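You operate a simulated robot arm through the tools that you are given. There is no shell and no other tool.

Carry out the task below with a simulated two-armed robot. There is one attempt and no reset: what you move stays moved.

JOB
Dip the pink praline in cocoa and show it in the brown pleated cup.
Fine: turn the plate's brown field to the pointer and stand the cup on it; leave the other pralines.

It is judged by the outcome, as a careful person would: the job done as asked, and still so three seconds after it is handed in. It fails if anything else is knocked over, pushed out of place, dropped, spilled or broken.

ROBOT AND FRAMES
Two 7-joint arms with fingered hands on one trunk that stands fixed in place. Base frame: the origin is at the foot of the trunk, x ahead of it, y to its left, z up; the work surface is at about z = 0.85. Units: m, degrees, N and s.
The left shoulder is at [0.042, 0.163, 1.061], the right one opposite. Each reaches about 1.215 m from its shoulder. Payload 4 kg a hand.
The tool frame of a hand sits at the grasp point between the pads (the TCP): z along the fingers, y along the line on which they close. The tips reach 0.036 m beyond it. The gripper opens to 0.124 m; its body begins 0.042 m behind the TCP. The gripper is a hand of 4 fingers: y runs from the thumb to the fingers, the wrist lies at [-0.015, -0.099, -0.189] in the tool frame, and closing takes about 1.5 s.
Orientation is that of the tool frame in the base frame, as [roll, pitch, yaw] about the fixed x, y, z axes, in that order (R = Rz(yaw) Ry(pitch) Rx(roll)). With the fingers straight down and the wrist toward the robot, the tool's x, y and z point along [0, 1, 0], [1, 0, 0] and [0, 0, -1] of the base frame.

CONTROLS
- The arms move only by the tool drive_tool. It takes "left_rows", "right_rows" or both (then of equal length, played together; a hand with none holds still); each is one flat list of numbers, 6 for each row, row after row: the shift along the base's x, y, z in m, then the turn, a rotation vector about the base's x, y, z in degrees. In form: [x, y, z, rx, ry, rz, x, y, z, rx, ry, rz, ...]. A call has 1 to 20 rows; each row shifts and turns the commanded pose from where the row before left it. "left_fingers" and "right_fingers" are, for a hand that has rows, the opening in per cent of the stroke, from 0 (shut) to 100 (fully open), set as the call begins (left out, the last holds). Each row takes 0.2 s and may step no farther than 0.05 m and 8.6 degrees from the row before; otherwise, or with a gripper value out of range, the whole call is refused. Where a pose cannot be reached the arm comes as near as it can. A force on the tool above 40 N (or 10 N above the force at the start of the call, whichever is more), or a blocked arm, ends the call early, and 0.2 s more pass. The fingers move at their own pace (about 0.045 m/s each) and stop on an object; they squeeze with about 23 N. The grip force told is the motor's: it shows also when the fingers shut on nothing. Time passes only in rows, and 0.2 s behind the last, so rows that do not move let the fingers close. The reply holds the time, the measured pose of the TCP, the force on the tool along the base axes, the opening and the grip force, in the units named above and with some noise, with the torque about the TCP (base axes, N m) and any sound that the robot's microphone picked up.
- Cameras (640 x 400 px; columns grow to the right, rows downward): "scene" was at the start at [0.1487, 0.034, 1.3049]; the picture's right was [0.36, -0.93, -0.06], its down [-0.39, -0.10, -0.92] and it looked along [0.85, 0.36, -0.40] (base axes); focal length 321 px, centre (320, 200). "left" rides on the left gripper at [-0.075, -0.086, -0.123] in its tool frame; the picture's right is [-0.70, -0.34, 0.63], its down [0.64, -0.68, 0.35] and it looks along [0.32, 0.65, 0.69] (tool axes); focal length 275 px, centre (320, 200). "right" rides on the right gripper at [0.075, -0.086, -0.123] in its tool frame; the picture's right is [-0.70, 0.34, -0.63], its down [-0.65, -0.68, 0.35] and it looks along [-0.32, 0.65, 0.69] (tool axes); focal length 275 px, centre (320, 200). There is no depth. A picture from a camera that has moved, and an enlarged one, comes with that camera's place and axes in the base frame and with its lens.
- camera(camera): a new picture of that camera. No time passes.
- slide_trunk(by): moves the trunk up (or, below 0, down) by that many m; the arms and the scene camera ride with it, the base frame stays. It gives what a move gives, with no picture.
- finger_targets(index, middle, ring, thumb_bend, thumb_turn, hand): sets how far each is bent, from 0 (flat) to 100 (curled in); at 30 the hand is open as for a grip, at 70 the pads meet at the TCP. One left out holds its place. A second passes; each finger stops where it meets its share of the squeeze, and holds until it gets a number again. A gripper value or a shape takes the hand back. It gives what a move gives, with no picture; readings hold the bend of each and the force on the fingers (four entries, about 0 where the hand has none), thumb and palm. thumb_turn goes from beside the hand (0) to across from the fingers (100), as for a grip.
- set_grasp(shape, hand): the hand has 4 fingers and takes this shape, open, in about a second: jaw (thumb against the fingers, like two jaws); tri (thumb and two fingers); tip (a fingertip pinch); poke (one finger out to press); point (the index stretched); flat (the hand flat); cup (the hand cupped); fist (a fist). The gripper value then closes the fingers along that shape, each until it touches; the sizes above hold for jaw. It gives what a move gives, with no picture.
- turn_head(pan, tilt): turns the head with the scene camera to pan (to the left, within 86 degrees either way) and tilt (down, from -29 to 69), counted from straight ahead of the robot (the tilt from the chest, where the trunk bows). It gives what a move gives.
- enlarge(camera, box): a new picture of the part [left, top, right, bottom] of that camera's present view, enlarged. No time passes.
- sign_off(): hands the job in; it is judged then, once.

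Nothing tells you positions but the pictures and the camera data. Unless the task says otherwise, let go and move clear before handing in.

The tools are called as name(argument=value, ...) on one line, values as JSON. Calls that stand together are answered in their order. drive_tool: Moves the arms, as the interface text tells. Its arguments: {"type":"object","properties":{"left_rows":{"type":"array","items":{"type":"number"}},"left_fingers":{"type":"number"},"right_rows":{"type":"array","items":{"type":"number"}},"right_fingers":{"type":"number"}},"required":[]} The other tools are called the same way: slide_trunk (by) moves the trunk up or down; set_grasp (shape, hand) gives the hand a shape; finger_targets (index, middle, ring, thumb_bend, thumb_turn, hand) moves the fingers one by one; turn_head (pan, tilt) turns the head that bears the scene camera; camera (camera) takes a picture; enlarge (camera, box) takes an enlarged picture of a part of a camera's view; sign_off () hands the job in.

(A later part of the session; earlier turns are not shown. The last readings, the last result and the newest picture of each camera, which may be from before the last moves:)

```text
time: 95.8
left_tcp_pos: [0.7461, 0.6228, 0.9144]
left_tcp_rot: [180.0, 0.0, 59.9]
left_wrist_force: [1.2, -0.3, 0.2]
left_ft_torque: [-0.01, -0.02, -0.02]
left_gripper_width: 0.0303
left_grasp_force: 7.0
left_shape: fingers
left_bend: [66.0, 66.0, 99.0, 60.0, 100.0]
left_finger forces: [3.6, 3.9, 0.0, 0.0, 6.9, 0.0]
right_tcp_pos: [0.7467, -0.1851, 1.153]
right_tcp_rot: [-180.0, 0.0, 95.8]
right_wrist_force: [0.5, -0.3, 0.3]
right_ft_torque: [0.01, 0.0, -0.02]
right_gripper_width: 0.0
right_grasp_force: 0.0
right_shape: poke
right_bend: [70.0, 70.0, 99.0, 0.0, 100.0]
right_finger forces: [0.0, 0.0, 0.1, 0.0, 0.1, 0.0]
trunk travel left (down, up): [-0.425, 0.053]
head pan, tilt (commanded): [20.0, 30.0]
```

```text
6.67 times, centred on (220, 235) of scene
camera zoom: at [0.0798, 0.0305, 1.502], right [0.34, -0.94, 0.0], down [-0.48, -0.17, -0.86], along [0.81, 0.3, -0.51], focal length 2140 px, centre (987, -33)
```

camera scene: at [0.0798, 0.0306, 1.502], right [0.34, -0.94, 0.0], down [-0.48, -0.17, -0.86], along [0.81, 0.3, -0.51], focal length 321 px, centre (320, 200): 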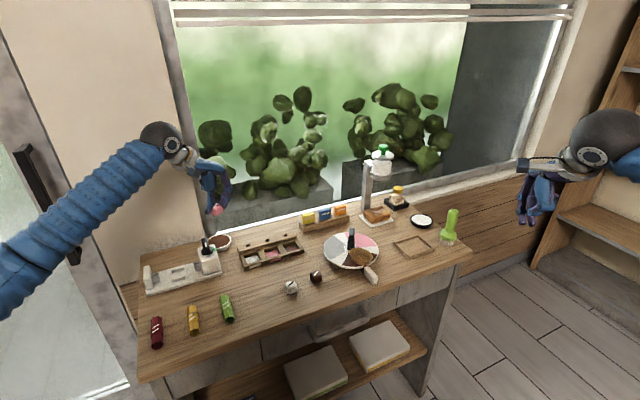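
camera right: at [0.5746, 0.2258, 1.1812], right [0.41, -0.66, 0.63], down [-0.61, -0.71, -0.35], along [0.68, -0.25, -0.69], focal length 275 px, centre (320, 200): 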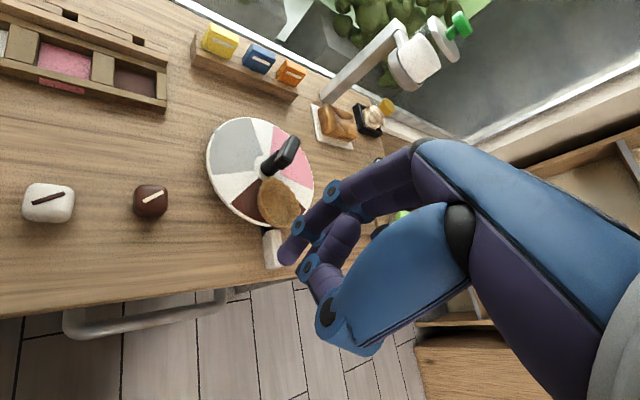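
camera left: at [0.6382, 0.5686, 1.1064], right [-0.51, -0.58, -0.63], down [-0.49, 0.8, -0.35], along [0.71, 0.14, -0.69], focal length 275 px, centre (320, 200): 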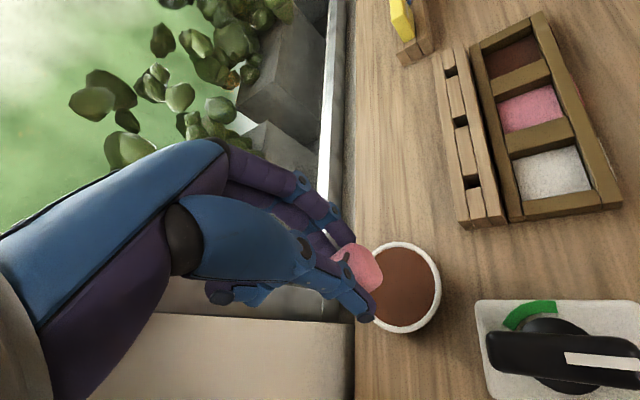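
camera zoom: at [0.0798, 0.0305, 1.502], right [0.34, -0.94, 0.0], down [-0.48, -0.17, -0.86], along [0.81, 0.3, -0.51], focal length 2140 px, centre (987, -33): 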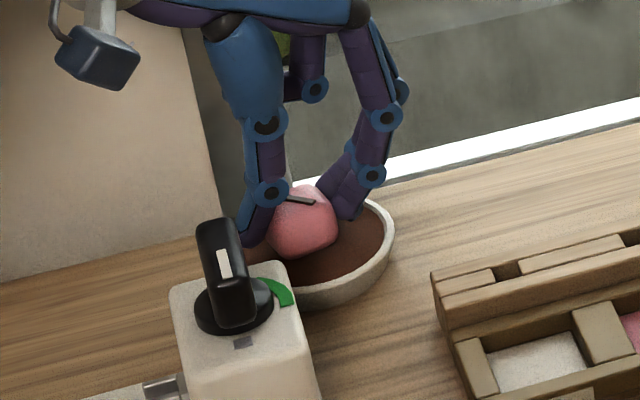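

drive_tool(left_rows=[0, 0, -0.003, 0, 0, 0, 0, 0, -0.003, 0, 0, 0])

enlarge(camera="scene", box=[190, 205, 250, 265])

enlarge(camera="left", box=[310, 190, 470, 330])

```text
time: 96.4
left_tcp_pos: [0.7443, 0.622, 0.9126]
left_tcp_rot: [179.8, -0.2, 59.9]
left_wrist_force: [0.6, -0.2, 15.3]
left_ft_torque: [0.05, 0.07, 0.02]
left_gripper_width: 0.0303
left_grasp_force: 10.4
left_shape: fingers
left_bend: [66.0, 66.0, 99.0, 59.0, 100.0]
left_finger forces: [4.3, 4.7, 0.0, 0.0, 12.0, 0.1]
right_tcp_pos: [0.746, -0.1856, 1.1535]
right_tcp_rot: [180.0, 0.0, 95.8]
right_wrist_force: [0.2, 0.4, -0.4]
right_ft_torque: [-0.02, 0.0, -0.03]
right_gripper_width: 0.0
right_grasp_force: 0.1
right_shape: poke
right_bend: [70.0, 70.0, 99.0, 0.0, 100.0]
right_finger forces: [0.0, 0.1, 0.0, 0.0, 0.0, 0.1]
trunk travel left (down, up): [-0.425, 0.053]
head pan, tilt (commanded): [20.0, 30.0]
```

```text
6.67 times, centred on (220, 235) of scene
camera zoom: at [0.0786, 0.0295, 1.5023], right [0.34, -0.94, 0.0], down [-0.48, -0.17, -0.86], along [0.81, 0.3, -0.51], focal length 2140 px, centre (987, -33)
```

zoom: 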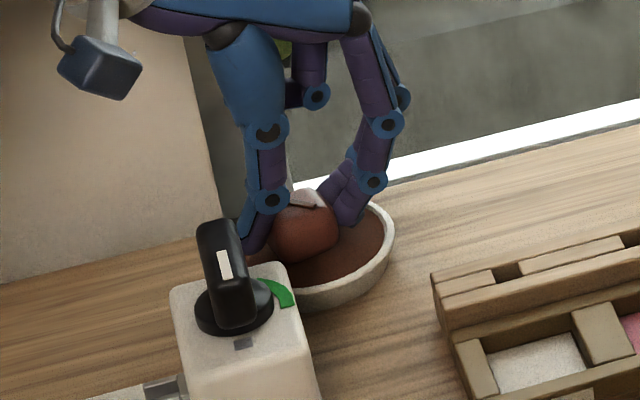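

```text
2.86 times, centred on (390, 260) of left
camera zoom: at [0.6324, 0.6007, 1.035], right [-0.64, -0.43, -0.64], down [-0.27, 0.9, -0.35], along [0.72, -0.05, -0.69], focal length 786 px, centre (120, 29)
```

zoom: 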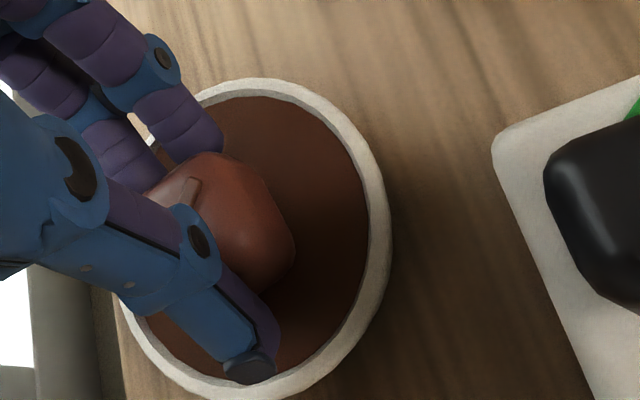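

The praline has taken the cocoa, turning brown. The 15 N suggests it's on the bottom or the thumb is on the rim, so I'll lift straight out now and inspect.

drive_tool(left_rows=[0, 0, 0.006, 0, 0, 0, 0, 0, 0.01, 0, 0, 0, 0, 0, 0.02, 0, 0, 0])

enlarge(camera="scene", box=[190, 195, 250, 265])

enlarge(camera="left", box=[310, 190, 470, 330])

```text
time: 97.2
left_tcp_pos: [0.7447, 0.6211, 0.9454]
left_tcp_rot: [-180.0, 0.1, 59.9]
left_wrist_force: [-0.6, -0.1, -0.2]
left_ft_torque: [0.02, -0.01, 0.03]
left_gripper_width: 0.0305
left_grasp_force: 7.0
left_shape: fingers
left_bend: [66.0, 66.0, 99.0, 59.0, 100.0]
left_finger forces: [3.3, 3.7, 0.0, 0.0, 6.5, 0.0]
right_tcp_pos: [0.7462, -0.1859, 1.1519]
right_tcp_rot: [180.0, 0.0, 95.8]
right_wrist_force: [0.2, -0.4, 0.5]
right_ft_torque: [0.01, 0.01, -0.02]
right_gripper_width: 0.0
right_grasp_force: 0.0
right_shape: poke
right_bend: [70.0, 70.0, 99.0, 0.0, 100.0]
right_finger forces: [0.0, 0.0, 0.0, 0.0, 0.0, 0.0]
trunk travel left (down, up): [-0.425, 0.053]
head pan, tilt (commanded): [20.0, 30.0]
```

```text
5.71 times, centred on (220, 230) of scene
camera zoom: at [0.0797, 0.0302, 1.502], right [0.34, -0.94, 0.0], down [-0.48, -0.17, -0.86], along [0.81, 0.3, -0.51], focal length 1834 px, centre (891, 29)
```

zoom: 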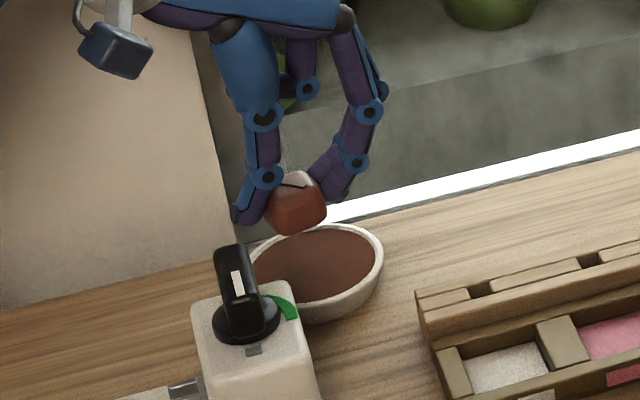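

```text
2.86 times, centred on (390, 260) of left
camera zoom: at [0.6332, 0.6012, 1.0684], right [-0.64, -0.43, -0.63], down [-0.27, 0.9, -0.35], along [0.72, -0.05, -0.69], focal length 786 px, centre (120, 29)
```

zoom: 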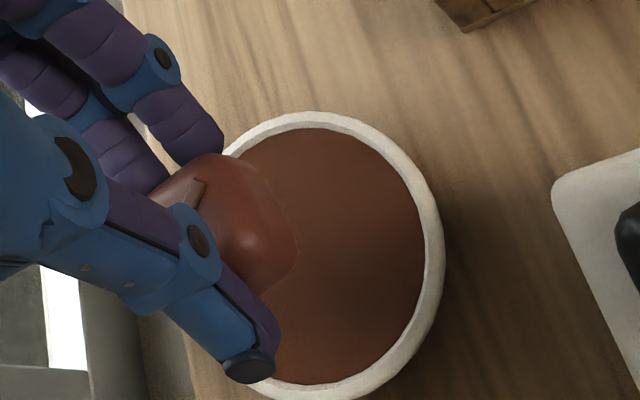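

The praline is well coated up to its top, and the bowl hasn't moved. Now I'll lift it, clear the wall and carry it over to the cup.

drive_tool(left_rows=[-0.01, -0.01, 0.033, 0, 0, 0, -0.01, -0.01, 0.033, 0, 0, 0, -0.01, -0.01, 0.034, 0, 0, 0, 0.0081, -0.0385, 0, 0, 0, -1.36, 0.0081, -0.0385, 0, 0, 0, -1.36, 0.0081, -0.0385, 0, 0, 0, -1.36, 0.0081, -0.0385, 0, 0, 0, -1.36, 0.0081, -0.0385, 0, 0, 0, -1.36, 0.0081, -0.0385, 0, 0, 0, -1.36, 0.0081, -0.0385, 0, 0, 0, -1.36, 0.0081, -0.0385, 0, 0, 0, -1.36, 0.0081, -0.0385, 0, 0, 0, -1.36, 0.0081, -0.0385, 0, 0, 0, -1.36, 0.0081, -0.0385, 0, 0, 0, -1.36])

camera(camera="left")

enlarge(camera="scene", box=[310, 185, 410, 285])

camera(camera="scene")

```text
time: 100.2
left_tcp_pos: [0.8051, 0.1691, 1.0438]
left_tcp_rot: [-180.0, 0.0, 45.0]
left_wrist_force: [-0.7, 0.5, -0.1]
left_ft_torque: [0.0, -0.02, 0.01]
left_gripper_width: 0.0299
left_grasp_force: 7.2
left_shape: fingers
left_bend: [66.0, 66.0, 99.0, 59.0, 100.0]
left_finger forces: [3.4, 3.5, 0.0, 0.0, 6.5, 0.0]
right_tcp_pos: [0.7477, -0.1859, 1.1524]
right_tcp_rot: [-179.9, -0.1, 95.7]
right_wrist_force: [-0.2, 0.4, -0.6]
right_ft_torque: [-0.03, 0.0, -0.01]
right_gripper_width: 0.0
right_grasp_force: 0.0
right_shape: poke
right_bend: [70.0, 70.0, 99.0, 0.0, 100.0]
right_finger forces: [0.0, 0.0, 0.0, 0.1, 0.0, 0.0]
trunk travel left (down, up): [-0.425, 0.053]
head pan, tilt (commanded): [20.0, 30.0]
```

```text
taken
camera left: at [0.691, 0.1771, 1.1672], right [-0.73, -0.25, -0.63], down [-0.03, 0.94, -0.34], along [0.68, -0.24, -0.69], focal length 275 px, centre (320, 200)
```

left: 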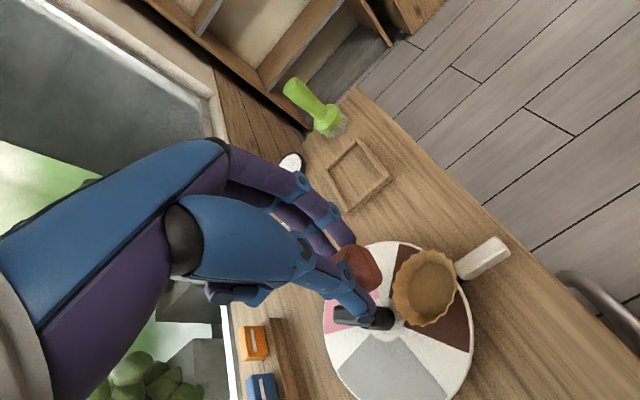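

```text
4.00 times, centred on (360, 235) of scene
camera zoom: at [0.0803, 0.0291, 1.502], right [0.34, -0.94, 0.0], down [-0.48, -0.17, -0.86], along [0.81, 0.3, -0.51], focal length 1284 px, centre (160, 60)
```

zoom: 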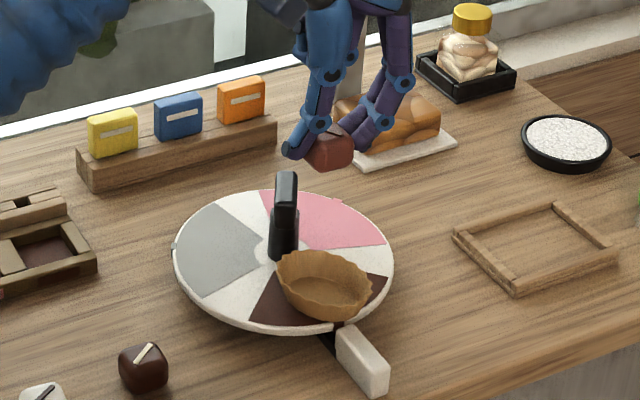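

```text
taken
camera scene: at [0.0803, 0.0291, 1.502], right [0.34, -0.94, 0.0], down [-0.48, -0.17, -0.86], along [0.81, 0.3, -0.51], focal length 321 px, centre (320, 200)
```

scene: 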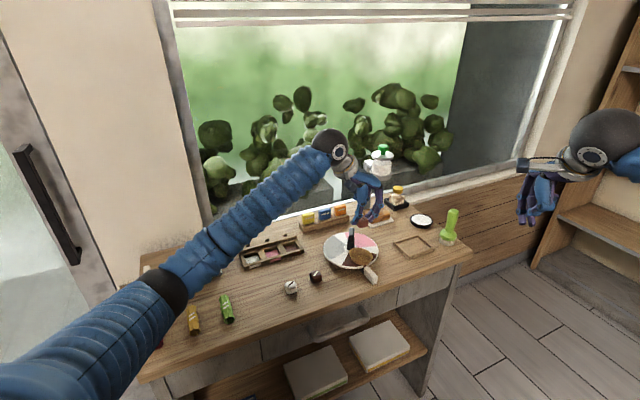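

enlarge(camera="left", box=[320, 225, 480, 345])

enlarge(camera="scene", box=[335, 205, 395, 270])

```text
3.33 times, centred on (400, 285) of left
camera zoom: at [0.691, 0.1771, 1.1672], right [-0.73, -0.25, -0.63], down [-0.03, 0.94, -0.34], along [0.68, -0.24, -0.69], focal length 918 px, centre (53, -83)
```

zoom: 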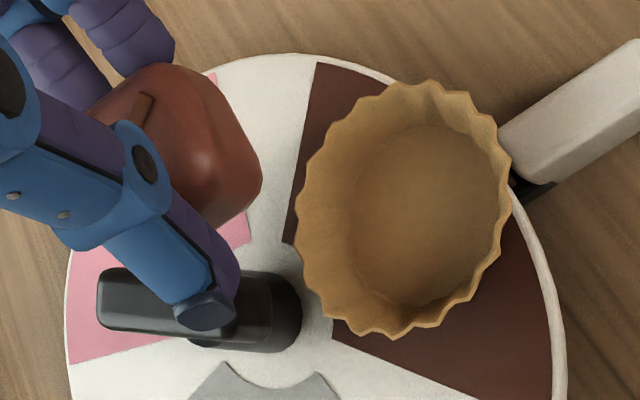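

```text
6.15 times, centred on (365, 238) of scene
camera zoom: at [0.0803, 0.0291, 1.502], right [0.34, -0.94, 0.0], down [-0.48, -0.17, -0.86], along [0.81, 0.3, -0.51], focal length 1976 px, centre (43, -31)
```

zoom: 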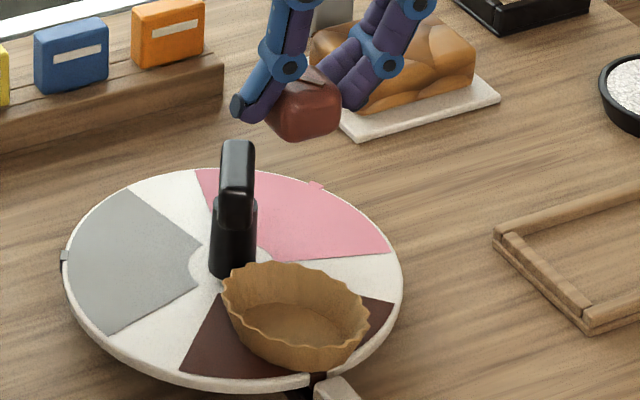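

enlarge(camera="scene", box=[352, 244, 376, 266])

enlarge(camera="left", box=[385, 245, 455, 315])

```text
16.00 times, centred on (364, 255) of scene
camera zoom: at [0.0803, 0.0291, 1.502], right [0.34, -0.94, 0.0], down [-0.48, -0.17, -0.86], along [0.81, 0.3, -0.51], focal length 5136 px, centre (-384, -680)
```

zoom: 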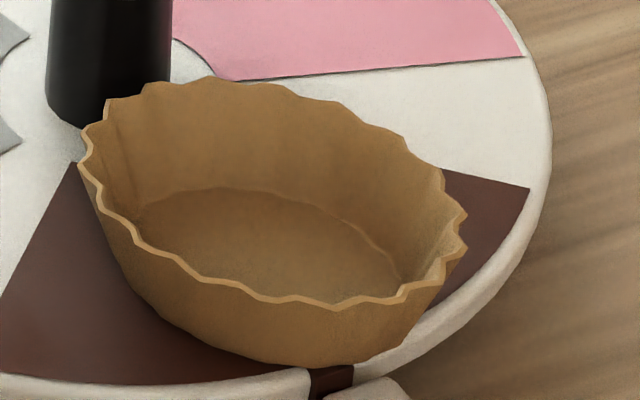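

```text
5.71 times, centred on (420, 280) of left
camera zoom: at [0.691, 0.1771, 1.1672], right [-0.73, -0.25, -0.63], down [-0.03, 0.94, -0.34], along [0.68, -0.24, -0.69], focal length 1573 px, centre (-251, -257)
```

zoom: 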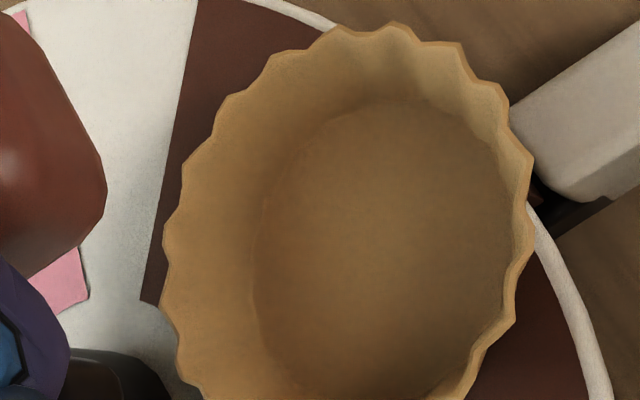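

The praline hangs right over the cup's centre (both at about [0.797, 0.167]). I'll lower it to just above the cup and check clearance to the handle.

drive_tool(left_rows=[0, 0, -0.022, 0, 0, 0, 0, 0, -0.022, 0, 0, 0, 0, 0, -0.022, 0, 0, 0, 0, 0, -0.022, 0, 0, 0, 0, 0, -0.015, 0, 0, 0])

enlarge(camera="scene", box=[335, 215, 395, 275])

enlarge(camera="left", box=[290, 190, 450, 330])

```text
time: 101.4
left_tcp_pos: [0.8053, 0.169, 0.9407]
left_tcp_rot: [-180.0, 0.0, 44.9]
left_wrist_force: [0.0, 0.3, -0.4]
left_ft_torque: [-0.02, -0.01, 0.04]
left_gripper_width: 0.03
left_grasp_force: 6.9
left_shape: fingers
left_bend: [66.0, 66.0, 99.0, 59.0, 100.0]
left_finger forces: [3.5, 3.6, 0.1, 0.0, 6.5, 0.0]
right_tcp_pos: [0.746, -0.1856, 1.1522]
right_tcp_rot: [-179.9, 0.0, 95.9]
right_wrist_force: [-0.5, -0.5, 0.1]
right_ft_torque: [0.01, -0.01, 0.02]
right_gripper_width: 0.0001
right_grasp_force: 0.1
right_shape: poke
right_bend: [70.0, 70.0, 99.0, 0.0, 100.0]
right_finger forces: [0.0, 0.0, 0.0, 0.0, 0.0, 0.1]
trunk travel left (down, up): [-0.425, 0.053]
head pan, tilt (commanded): [20.0, 30.0]
```

```text
6.67 times, centred on (365, 245) of scene
camera zoom: at [0.0798, 0.0305, 1.502], right [0.34, -0.94, 0.0], down [-0.48, -0.17, -0.86], along [0.81, 0.3, -0.51], focal length 2140 px, centre (20, -100)
```

zoom: 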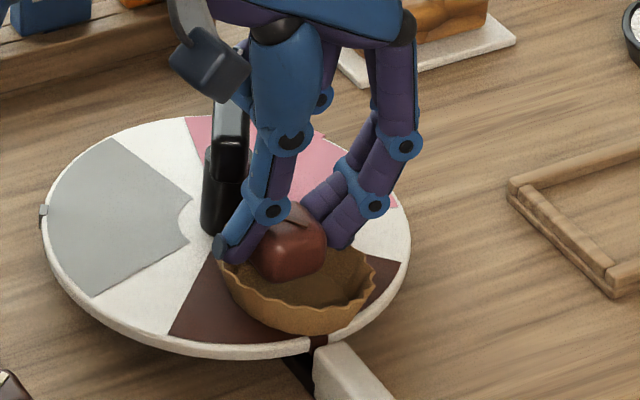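

```text
2.86 times, centred on (370, 260) of left
camera zoom: at [0.6909, 0.1776, 1.0642], right [-0.73, -0.25, -0.63], down [-0.03, 0.94, -0.35], along [0.68, -0.24, -0.69], focal length 786 px, centre (177, 29)
```

zoom: 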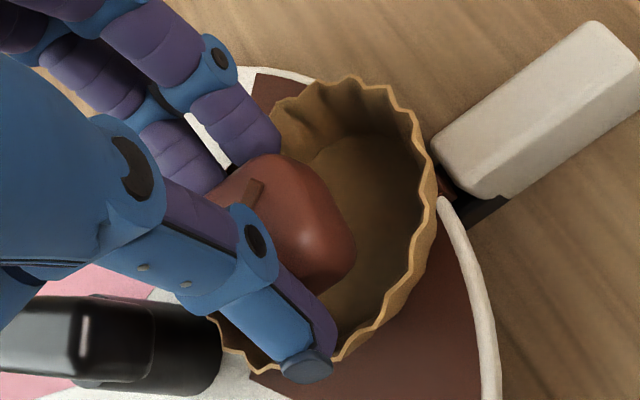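

The plate is still aligned and the praline is centred above the cup. I'll lower the last centimetre carefully.

drive_tool(left_rows=[-0.001, -0.0005, -0.004, 0, 0, 0, -0.001, 0, -0.004, 0, 0, 0, 0, 0, -0.004, 0, 0, 0])

enlarge(camera="scene", box=[340, 225, 390, 275])

enlarge(camera="left", box=[290, 190, 450, 330])

```text
time: 102.2
left_tcp_pos: [0.8021, 0.1678, 0.9346]
left_tcp_rot: [179.8, -0.2, 44.9]
left_wrist_force: [1.4, -1.6, 26.6]
left_ft_torque: [0.31, -0.01, -0.08]
left_gripper_width: 0.0301
left_grasp_force: 25.4
left_shape: fingers
left_bend: [67.0, 66.0, 99.0, 59.0, 100.0]
left_finger forces: [2.7, 22.3, 0.1, 0.0, 26.0, 0.0]
right_tcp_pos: [0.7451, -0.1846, 1.1536]
right_tcp_rot: [179.8, 0.1, 95.9]
right_wrist_force: [-0.5, 0.6, -0.3]
right_ft_torque: [0.03, 0.01, -0.02]
right_gripper_width: 0.0002
right_grasp_force: 0.0
right_shape: poke
right_bend: [70.0, 70.0, 99.0, 0.0, 100.0]
right_finger forces: [0.1, 0.0, 0.0, 0.0, 0.0, 0.0]
trunk travel left (down, up): [-0.425, 0.053]
head pan, tilt (commanded): [20.0, 30.0]
```

```text
8.00 times, centred on (365, 250) of scene
camera zoom: at [0.0775, 0.0297, 1.5025], right [0.34, -0.94, 0.0], down [-0.48, -0.17, -0.86], along [0.81, 0.3, -0.51], focal length 2568 px, centre (-40, -200)
```

zoom: 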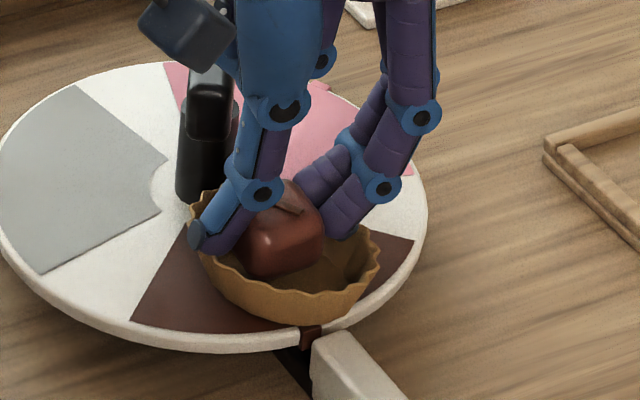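

```text
2.86 times, centred on (370, 260) of left
camera zoom: at [0.6871, 0.1762, 1.0572], right [-0.73, -0.25, -0.64], down [-0.02, 0.94, -0.35], along [0.69, -0.24, -0.69], focal length 786 px, centre (177, 29)
```

zoom: 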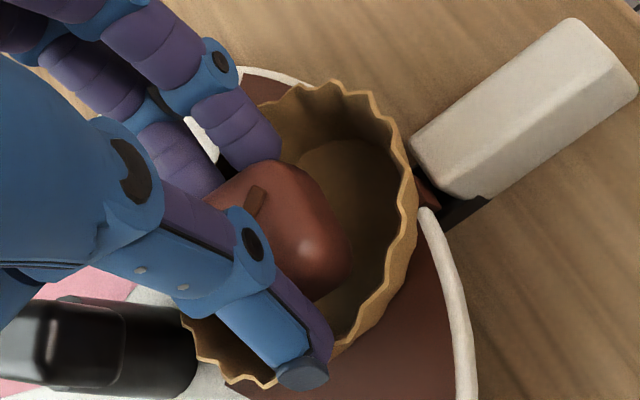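

The praline is down on the cup's floor; the 26 N is from over-commanding by a few mm. I'll ease up until the force is light.

drive_tool(left_rows=[0.001, 0.0005, 0.004, 0, 0, 0])

enlarge(camera="scene", box=[340, 225, 390, 275])

```text
time: 102.6
left_tcp_pos: [0.8031, 0.1684, 0.9347]
left_tcp_rot: [-180.0, 0.0, 44.9]
left_wrist_force: [-0.6, -2.9, 18.3]
left_ft_torque: [0.12, 0.06, -0.06]
left_gripper_width: 0.0302
left_grasp_force: 21.3
left_shape: fingers
left_bend: [67.0, 66.0, 99.0, 59.0, 100.0]
left_finger forces: [3.4, 18.9, 0.1, 0.0, 21.4, 0.0]
right_tcp_pos: [0.7458, -0.1868, 1.1533]
right_tcp_rot: [-180.0, 0.0, 95.8]
right_wrist_force: [-0.5, -0.4, 0.5]
right_ft_torque: [-0.03, 0.02, 0.01]
right_gripper_width: 0.0001
right_grasp_force: 0.1
right_shape: poke
right_bend: [70.0, 70.0, 99.0, 0.0, 100.0]
right_finger forces: [0.0, 0.0, 0.1, 0.1, 0.0, 0.0]
trunk travel left (down, up): [-0.425, 0.053]
head pan, tilt (commanded): [20.0, 30.0]
```

```text
8.00 times, centred on (365, 250) of scene
camera zoom: at [0.0783, 0.0296, 1.5021], right [0.34, -0.94, 0.0], down [-0.48, -0.17, -0.86], along [0.81, 0.3, -0.51], focal length 2568 px, centre (-40, -200)
```

zoom: 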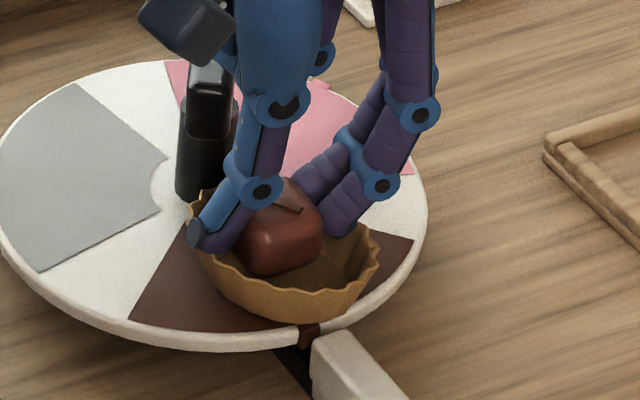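

drive_tool(left_rows=[0, 0, 0.002, 0, 0, 0, 0, 0, 0.002, 0, 0, 0])

```text
time: 103.2
left_tcp_pos: [0.8025, 0.1695, 0.9359]
left_tcp_rot: [-179.9, 0.0, 45.0]
left_wrist_force: [-0.3, -1.0, 3.0]
left_ft_torque: [0.02, 0.01, 0.02]
left_gripper_width: 0.03
left_grasp_force: 9.7
left_shape: fingers
left_bend: [66.0, 66.0, 99.0, 59.0, 100.0]
left_finger forces: [3.6, 6.7, 0.0, 0.0, 9.5, 0.1]
right_tcp_pos: [0.7463, -0.1859, 1.1528]
right_tcp_rot: [-180.0, 0.1, 95.8]
right_wrist_force: [-0.4, 0.4, 0.5]
right_ft_torque: [-0.01, 0.02, -0.01]
right_gripper_width: 0.0
right_grasp_force: 0.1
right_shape: poke
right_bend: [70.0, 70.0, 99.0, 0.0, 100.0]
right_finger forces: [0.1, 0.1, 0.0, 0.0, 0.0, 0.0]
trunk travel left (down, up): [-0.425, 0.053]
head pan, tilt (commanded): [20.0, 30.0]
```

drive_tool(left_rows=[0, 0, 0.0015, 0, 0, 0])

finger_targets(hand="left", index=61, middle=61, thumb_bend=54)

enlarge(camera="scene", box=[340, 225, 390, 275])

enlarge(camera="left", box=[290, 190, 450, 330])

```text
time: 103.6
left_tcp_pos: [0.8026, 0.1682, 0.939]
left_tcp_rot: [-179.9, 0.0, 45.0]
left_wrist_force: [0.9, 0.6, -1.1]
left_ft_torque: [-0.05, 0.0, 0.0]
left_gripper_width: 0.03
left_grasp_force: 7.5
left_shape: fingers
left_bend: [66.0, 66.0, 99.0, 59.0, 100.0]
left_finger forces: [3.6, 3.6, 0.0, 0.1, 6.8, 0.0]
right_tcp_pos: [0.7467, -0.1846, 1.1529]
right_tcp_rot: [-179.8, 0.0, 95.8]
right_wrist_force: [0.7, 0.7, 0.8]
right_ft_torque: [0.01, 0.0, 0.01]
right_gripper_width: 0.0
right_grasp_force: 0.1
right_shape: poke
right_bend: [70.0, 70.0, 99.0, 0.0, 100.0]
right_finger forces: [0.0, 0.1, 0.0, 0.0, 0.1, 0.1]
trunk travel left (down, up): [-0.425, 0.053]
head pan, tilt (commanded): [20.0, 30.0]
```

```text
time: 104.6
left_tcp_pos: [0.8037, 0.1698, 0.9388]
left_tcp_rot: [-179.9, 0.1, 45.0]
left_wrist_force: [0.6, 0.1, -0.2]
left_ft_torque: [-0.01, 0.03, -0.01]
left_gripper_width: 0.0378
left_grasp_force: 0.6
left_shape: fingers
left_bend: [61.0, 61.0, 99.0, 54.0, 100.0]
left_finger forces: [0.3, 0.0, 0.0, 0.0, 0.5, 0.0]
right_tcp_pos: [0.7474, -0.1855, 1.1524]
right_tcp_rot: [-179.9, 0.0, 95.9]
right_wrist_force: [-0.3, -0.4, -1.4]
right_ft_torque: [-0.02, -0.02, -0.01]
right_gripper_width: 0.0002
right_grasp_force: 0.1
right_shape: poke
right_bend: [70.0, 70.0, 99.0, 0.0, 100.0]
right_finger forces: [0.1, 0.0, 0.0, 0.1, 0.1, 0.0]
trunk travel left (down, up): [-0.425, 0.053]
head pan, tilt (commanded): [20.0, 30.0]
```

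```text
8.00 times, centred on (365, 250) of scene
camera zoom: at [0.0797, 0.0303, 1.502], right [0.34, -0.94, 0.0], down [-0.48, -0.17, -0.86], along [0.81, 0.3, -0.51], focal length 2568 px, centre (-40, -200)
```

zoom: 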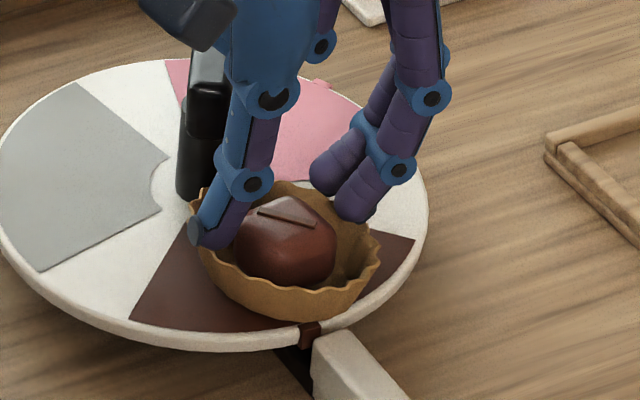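

```text
2.86 times, centred on (370, 260) of left
camera zoom: at [0.689, 0.1769, 1.0629], right [-0.73, -0.25, -0.63], down [-0.03, 0.94, -0.35], along [0.68, -0.24, -0.69], focal length 786 px, centre (177, 29)
```

zoom: 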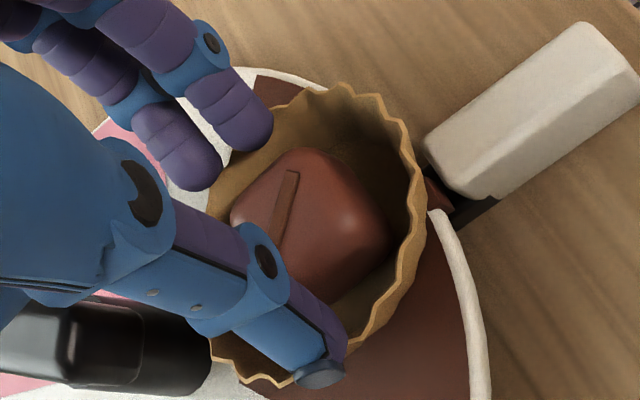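

The praline is in the cup. I'll open further and lift straight up.

finger_targets(hand="left", index=54, middle=54, thumb_bend=47)

drive_tool(left_rows=[0, 0, 0.005, 0, 0, 0, 0, 0, 0.01, 0, 0, 0, 0, 0, 0.02, 0, 0, 0, 0, 0, 0.03, 0, 0, 0, 0, 0, 0.035, 0, 0, 0])

enlarge(camera="scene", box=[320, 205, 400, 285])

enlarge(camera="left", box=[320, 225, 480, 345])

```text
time: 105.6
left_tcp_pos: [0.8036, 0.1681, 0.9399]
left_tcp_rot: [-180.0, 0.0, 45.0]
left_wrist_force: [0.0, 0.1, 0.7]
left_ft_torque: [-0.02, -0.03, 0.0]
left_gripper_width: 0.0601
left_grasp_force: 0.1
left_shape: fingers
left_bend: [54.0, 54.0, 99.0, 47.0, 100.0]
left_finger forces: [0.0, 0.0, 0.1, 0.0, 0.0, 0.0]
right_tcp_pos: [0.7467, -0.186, 1.1526]
right_tcp_rot: [179.9, 0.0, 95.8]
right_wrist_force: [0.8, 0.2, 0.2]
right_ft_torque: [0.0, 0.02, 0.0]
right_gripper_width: 0.0001
right_grasp_force: 0.1
right_shape: poke
right_bend: [70.0, 70.0, 99.0, 0.0, 100.0]
right_finger forces: [0.0, 0.1, 0.1, 0.0, 0.0, 0.0]
trunk travel left (down, up): [-0.425, 0.053]
head pan, tilt (commanded): [20.0, 30.0]
```

```text
time: 106.8
left_tcp_pos: [0.8021, 0.1689, 1.0397]
left_tcp_rot: [180.0, 0.1, 44.9]
left_wrist_force: [-0.2, -0.1, -0.3]
left_ft_torque: [0.03, -0.01, -0.02]
left_gripper_width: 0.0602
left_grasp_force: 0.1
left_shape: fingers
left_bend: [54.0, 54.0, 99.0, 47.0, 100.0]
left_finger forces: [0.1, 0.0, 0.0, 0.0, 0.1, 0.1]
right_tcp_pos: [0.7474, -0.1856, 1.1526]
right_tcp_rot: [180.0, 0.0, 95.8]
right_wrist_force: [-0.2, -0.2, 0.5]
right_ft_torque: [0.01, 0.01, -0.06]
right_gripper_width: 0.0
right_grasp_force: 0.0
right_shape: poke
right_bend: [70.0, 70.0, 99.0, 0.0, 100.0]
right_finger forces: [0.0, 0.0, 0.1, 0.1, 0.0, 0.1]
trunk travel left (down, up): [-0.425, 0.053]
head pan, tilt (commanded): [20.0, 30.0]
```

```text
5.00 times, centred on (360, 245) of scene
camera zoom: at [0.0795, 0.0299, 1.5021], right [0.34, -0.94, 0.0], down [-0.48, -0.17, -0.86], along [0.81, 0.3, -0.51], focal length 1605 px, centre (120, -25)
```

zoom: 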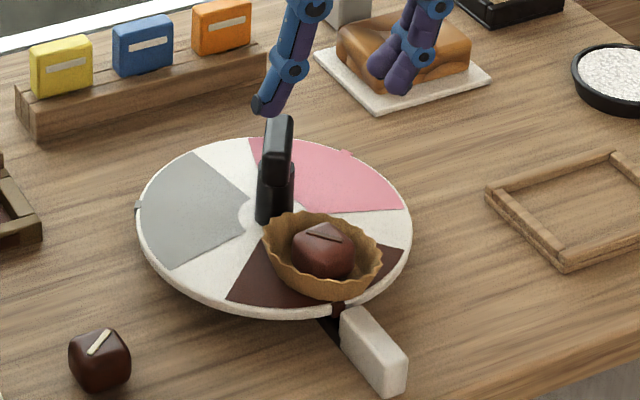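

```text
3.33 times, centred on (400, 285) of left
camera zoom: at [0.6885, 0.1768, 1.1629], right [-0.73, -0.25, -0.63], down [-0.03, 0.94, -0.35], along [0.68, -0.24, -0.69], focal length 918 px, centre (53, -83)
```

zoom: 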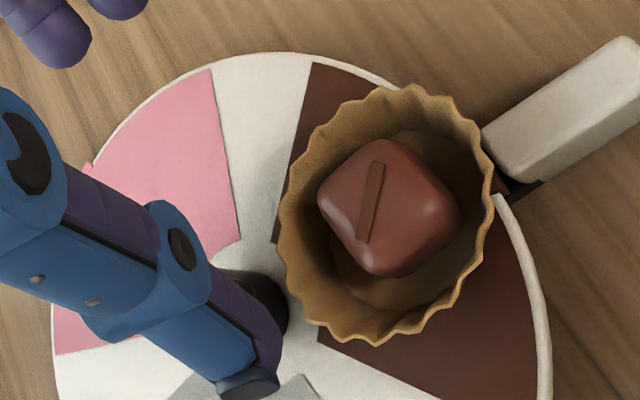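

The cocoa-coated praline sits in the cup on the brown field. I'll move the left hand well clear and inspect the whole scene.

drive_tool(left_rows=[-0.005, 0.005, 0.04, 0, 0, 0, -0.01, 0.015, 0.04, 0, 0, 0, -0.02, 0.03, 0.02, 0, 0, 0, -0.02, 0.035, 0.01, 0, 0, 4, -0.02, 0.035, 0.01, 0, 0, 8, -0.02, 0.035, 0.01, 0, 0, 8, -0.02, 0.035, 0, 0, 0, 8, -0.02, 0.035, 0, 0, 0, 8, -0.02, 0.035, 0, 0, 0, 8])

camera(camera="scene")

enlarge(camera="scene", box=[345, 245, 385, 285])

enlarge(camera="scene", box=[120, 215, 320, 350])

```text
time: 108.8
left_tcp_pos: [0.6474, 0.4289, 1.1701]
left_tcp_rot: [-180.0, 0.0, 89.1]
left_wrist_force: [0.1, 1.2, 0.2]
left_ft_torque: [-0.01, -0.01, 0.05]
left_gripper_width: 0.0603
left_grasp_force: 0.1
left_shape: fingers
left_bend: [54.0, 54.0, 99.0, 47.0, 100.0]
left_finger forces: [0.1, 0.0, 0.0, 0.0, 0.0, 0.0]
right_tcp_pos: [0.7453, -0.1846, 1.1534]
right_tcp_rot: [179.9, -0.1, 95.7]
right_wrist_force: [0.3, 0.0, 0.7]
right_ft_torque: [0.01, 0.01, 0.0]
right_gripper_width: 0.0
right_grasp_force: 0.1
right_shape: poke
right_bend: [70.0, 70.0, 99.0, 0.0, 100.0]
right_finger forces: [0.1, 0.0, 0.0, 0.0, 0.0, 0.0]
trunk travel left (down, up): [-0.425, 0.053]
head pan, tilt (commanded): [20.0, 30.0]
```

```text
taken
camera scene: at [0.0785, 0.0311, 1.5021], right [0.34, -0.94, 0.0], down [-0.48, -0.17, -0.86], along [0.81, 0.3, -0.51], focal length 321 px, centre (320, 200)
```

scene: 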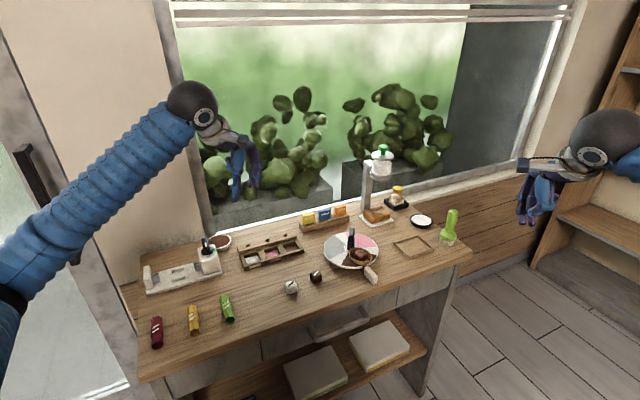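

```text
10.00 times, centred on (365, 265) of scene
camera zoom: at [0.0785, 0.0311, 1.5021], right [0.34, -0.94, 0.0], down [-0.48, -0.17, -0.86], along [0.81, 0.3, -0.51], focal length 3210 px, centre (-130, -450)
```

zoom: 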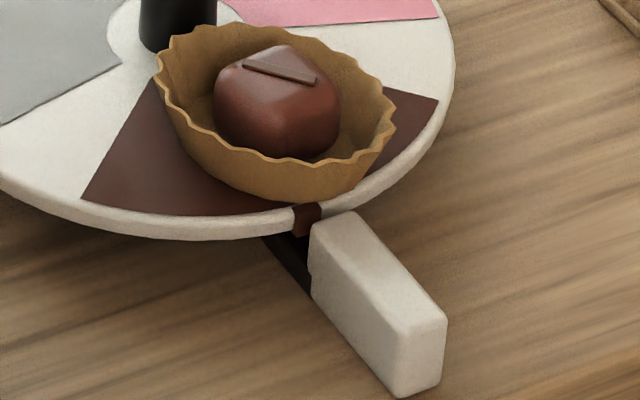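

```text
2.96 times, centred on (220, 282) of scene
camera zoom: at [0.0785, 0.0311, 1.5021], right [0.34, -0.94, 0.0], down [-0.48, -0.17, -0.86], along [0.81, 0.3, -0.51], focal length 951 px, centre (616, -44)
```

zoom: 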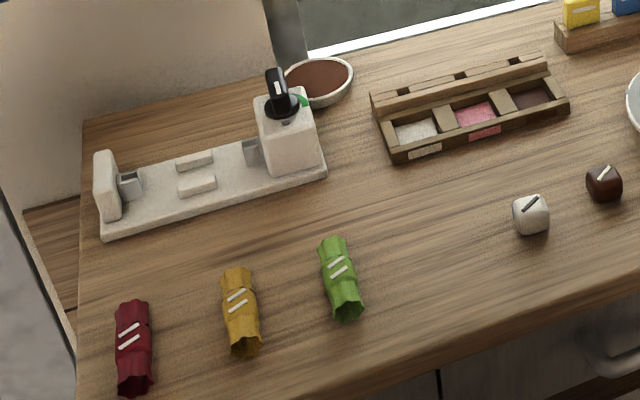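

Everything else is in place. The plate has crept about 5° past the pointer, so I'll bring the right fingertip back beside the bar and nudge it gently into line.

drive_tool(right_rows=[0.0113, 0.036, -0.0147, 0, 0, 0, 0.0113, 0.036, -0.0147, 0, 0, 0, 0.0113, 0.036, -0.0147, 0, 0, 0, 0.0113, 0.036, -0.0147, 0, 0, 0, 0.0113, 0.036, -0.0147, 0, 0, 0, 0.0113, 0.036, -0.0147, 0, 0, 0, 0.0113, 0.036, -0.0147, 0, 0, 0, 0.0113, 0.036, -0.0147, 0, 0, 0, 0.0113, 0.036, -0.0147, 0, 0, 0])

camera(camera="right")

enlarge(camera="scene", box=[310, 185, 410, 285])

```text
time: 110.8
left_tcp_pos: [0.6503, 0.4297, 1.1682]
left_tcp_rot: [-180.0, 0.1, 88.9]
left_wrist_force: [0.6, 1.0, -0.1]
left_ft_torque: [-0.02, -0.03, 0.03]
left_gripper_width: 0.0601
left_grasp_force: 0.2
left_shape: fingers
left_bend: [54.0, 54.0, 99.0, 47.0, 100.0]
left_finger forces: [0.0, 0.0, 0.0, 0.0, 0.0, 0.0]
right_tcp_pos: [0.8505, 0.1405, 1.0203]
right_tcp_rot: [-179.9, 0.1, 95.7]
right_wrist_force: [0.1, -0.6, -0.1]
right_ft_torque: [-0.03, 0.01, 0.01]
right_gripper_width: 0.0001
right_grasp_force: 0.1
right_shape: poke
right_bend: [70.0, 70.0, 99.0, 0.0, 100.0]
right_finger forces: [0.0, 0.0, 0.0, 0.1, 0.0, 0.1]
trunk travel left (down, up): [-0.425, 0.053]
head pan, tilt (commanded): [20.0, 30.0]
```

```text
taken
camera right: at [0.7575, 0.2061, 1.1432], right [0.41, -0.66, 0.63], down [-0.61, -0.71, -0.34], along [0.68, -0.25, -0.69], focal length 275 px, centre (320, 200)
```

right: 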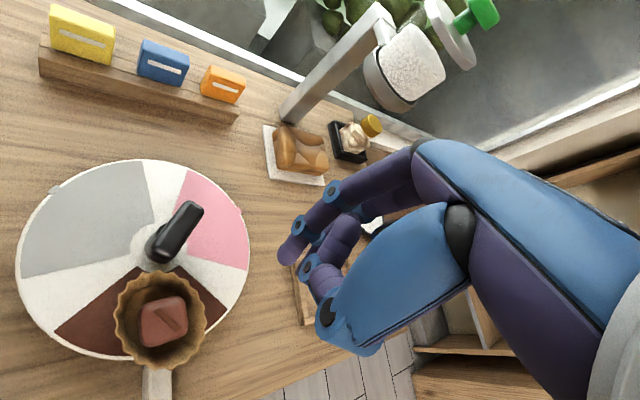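

```text
4.00 times, centred on (360, 235) of scene
camera zoom: at [0.0802, 0.0325, 1.5019], right [0.34, -0.94, 0.0], down [-0.48, -0.17, -0.86], along [0.81, 0.3, -0.51], focal length 1284 px, centre (160, 60)
```

zoom: 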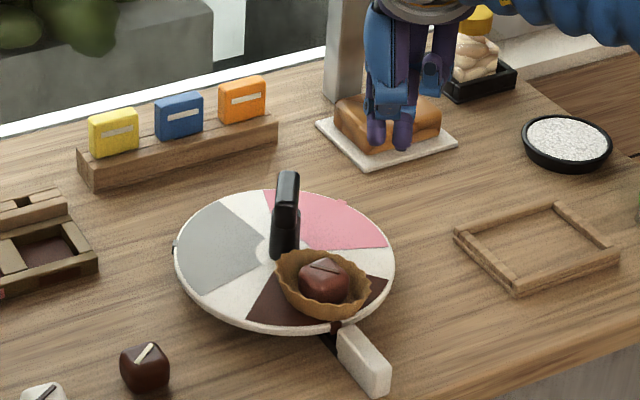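

enlarge(camera="right", box=[10, 150, 260, 400])

enlarge(camera="right", box=[100, 250, 220, 390])

```text
1.60 times, centred on (135, 275) of right
camera zoom: at [0.7575, 0.2061, 1.1432], right [0.41, -0.66, 0.63], down [-0.61, -0.71, -0.34], along [0.68, -0.25, -0.69], focal length 440 px, centre (616, 80)
```

zoom: 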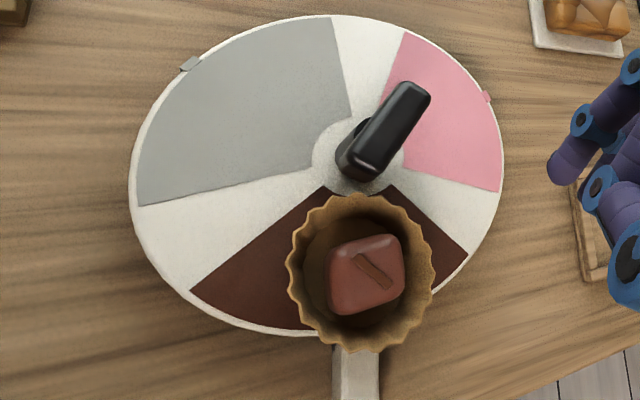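

```text
2.86 times, centred on (160, 320) of right
camera zoom: at [0.7575, 0.2061, 1.1432], right [0.41, -0.66, 0.63], down [-0.61, -0.71, -0.34], along [0.68, -0.25, -0.69], focal length 786 px, centre (777, -143)
```

zoom: 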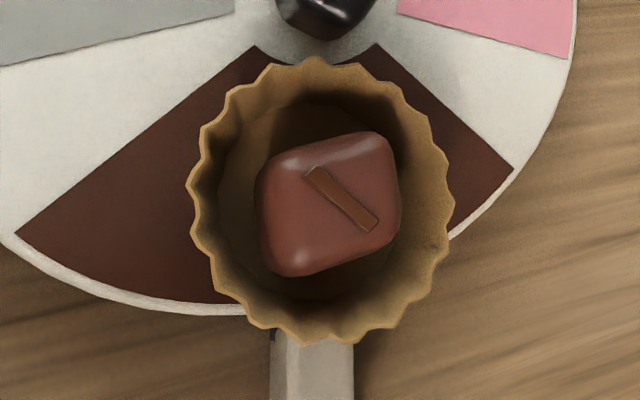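

From above, the cup is round and stands level with the praline in it. The brown field reads about 4.5° past the pointer, so I'll lower the right fingertip beside the bar's far end and push gently.

drive_tool(right_rows=[-0.001, 0, -0.03, 0, 0, 0, -0.001, 0, -0.03, 0, 0, 0, 0, 0, -0.027, 0, 0, 0, 0, 0.012, 0, 0, 0, 0, 0, 0.012, 0, 0, 0, 0, 0, 0.01, 0, 0, 0, 0])

enlarge(camera="scene", box=[320, 205, 400, 285])

camera(camera="right")

```text
time: 112.2
left_tcp_pos: [0.6492, 0.4286, 1.1697]
left_tcp_rot: [180.0, -0.1, 89.0]
left_wrist_force: [-0.3, -0.2, 0.1]
left_ft_torque: [-0.02, -0.01, 0.02]
left_gripper_width: 0.0604
left_grasp_force: 0.0
left_shape: fingers
left_bend: [54.0, 54.0, 99.0, 47.0, 100.0]
left_finger forces: [0.0, 0.1, 0.0, 0.0, 0.0, 0.0]
right_tcp_pos: [0.8476, 0.1754, 0.9326]
right_tcp_rot: [-179.8, 0.0, 95.8]
right_wrist_force: [0.8, 0.5, 0.9]
right_ft_torque: [-0.03, 0.01, 0.0]
right_gripper_width: 0.0
right_grasp_force: 0.0
right_shape: poke
right_bend: [70.0, 70.0, 99.0, 0.0, 100.0]
right_finger forces: [0.0, 0.1, 0.1, 0.1, 0.0, 0.0]
trunk travel left (down, up): [-0.425, 0.053]
head pan, tilt (commanded): [20.0, 30.0]
```

```text
5.00 times, centred on (360, 245) of scene
camera zoom: at [0.0798, 0.0313, 1.502], right [0.34, -0.94, 0.0], down [-0.48, -0.17, -0.86], along [0.81, 0.3, -0.51], focal length 1605 px, centre (120, -25)
```

zoom: 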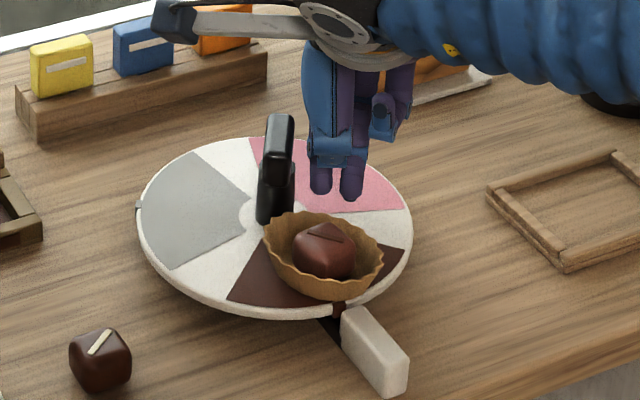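

```text
taken
camera right: at [0.7543, 0.2397, 1.0554], right [0.41, -0.66, 0.63], down [-0.61, -0.71, -0.34], along [0.68, -0.25, -0.69], focal length 275 px, centre (320, 200)
```

right: 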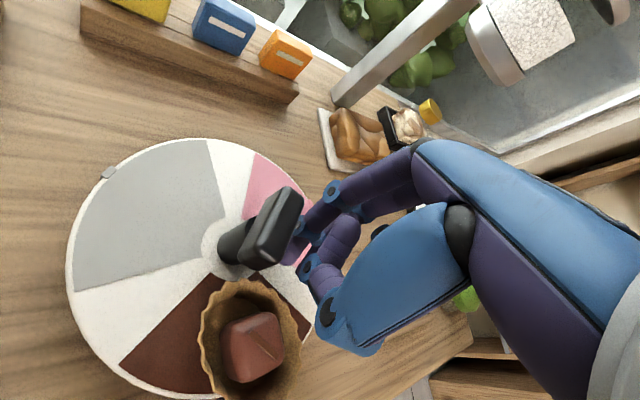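

drive_tool(right_rows=[0, 0.003, 0, 0, 0, 0, 0, 0.003, 0, 0, 0, 0, 0, 0.002, 0, 0, 0, 0])

enlarge(camera="scene", box=[345, 245, 385, 285])

```text
time: 113.0
left_tcp_pos: [0.6485, 0.4281, 1.1687]
left_tcp_rot: [180.0, -0.1, 89.0]
left_wrist_force: [-1.0, 0.2, 0.1]
left_ft_torque: [0.0, 0.0, 0.0]
left_gripper_width: 0.0602
left_grasp_force: 0.1
left_shape: fingers
left_bend: [54.0, 54.0, 99.0, 47.0, 100.0]
left_finger forces: [0.0, 0.1, 0.0, 0.1, 0.0, 0.0]
right_tcp_pos: [0.8483, 0.1813, 0.9329]
right_tcp_rot: [180.0, 0.0, 95.7]
right_wrist_force: [0.5, -0.2, -0.4]
right_ft_torque: [-0.01, -0.01, 0.03]
right_gripper_width: 0.0
right_grasp_force: 0.1
right_shape: poke
right_bend: [70.0, 70.0, 99.0, 0.0, 100.0]
right_finger forces: [0.1, 0.0, 0.1, 0.1, 0.0, 0.1]
trunk travel left (down, up): [-0.425, 0.053]
head pan, tilt (commanded): [20.0, 30.0]
```

```text
10.00 times, centred on (365, 265) of scene
camera zoom: at [0.0797, 0.0307, 1.502], right [0.34, -0.94, 0.0], down [-0.48, -0.17, -0.86], along [0.81, 0.3, -0.51], focal length 3210 px, centre (-130, -450)
```

zoom: 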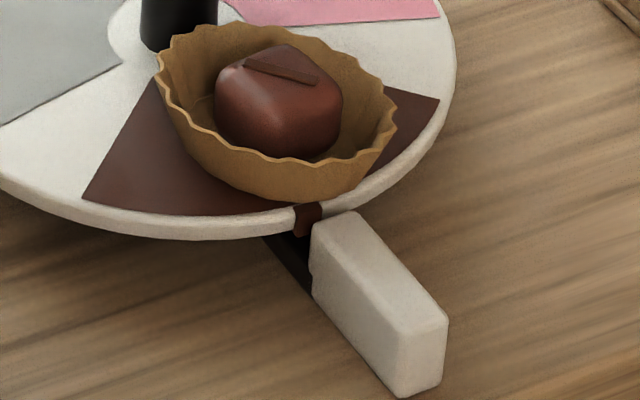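

No contact yet; I'll continue in half-millimetre steps.

drive_tool(right_rows=[0, 0.001, 0, 0, 0, 0, 0, 0.001, 0, 0, 0, 0])

enlarge(camera="scene", box=[345, 245, 385, 285])

```text
time: 113.6
left_tcp_pos: [0.6486, 0.4286, 1.17]
left_tcp_rot: [-180.0, 0.0, 89.0]
left_wrist_force: [-0.5, -0.2, -0.8]
left_ft_torque: [0.03, 0.03, 0.0]
left_gripper_width: 0.0602
left_grasp_force: 0.0
left_shape: fingers
left_bend: [54.0, 54.0, 99.0, 47.0, 100.0]
left_finger forces: [0.2, 0.0, 0.0, 0.0, 0.1, 0.1]
right_tcp_pos: [0.8469, 0.1831, 0.9332]
right_tcp_rot: [-179.8, 0.0, 95.7]
right_wrist_force: [-0.4, -0.2, -0.8]
right_ft_torque: [0.01, 0.01, -0.02]
right_gripper_width: 0.0001
right_grasp_force: 0.1
right_shape: poke
right_bend: [70.0, 70.0, 99.0, 0.0, 100.0]
right_finger forces: [0.7, 0.0, 0.0, 0.0, 0.0, 0.0]
trunk travel left (down, up): [-0.425, 0.053]
head pan, tilt (commanded): [20.0, 30.0]
```

```text
10.00 times, centred on (365, 265) of scene
camera zoom: at [0.0798, 0.0307, 1.502], right [0.34, -0.94, 0.0], down [-0.48, -0.17, -0.86], along [0.81, 0.3, -0.51], focal length 3210 px, centre (-130, -450)
```

zoom: 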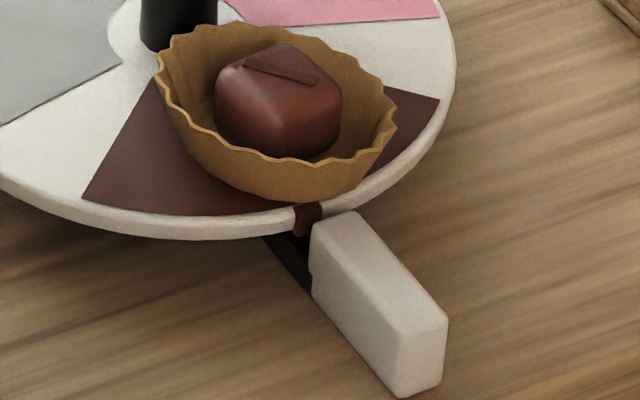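

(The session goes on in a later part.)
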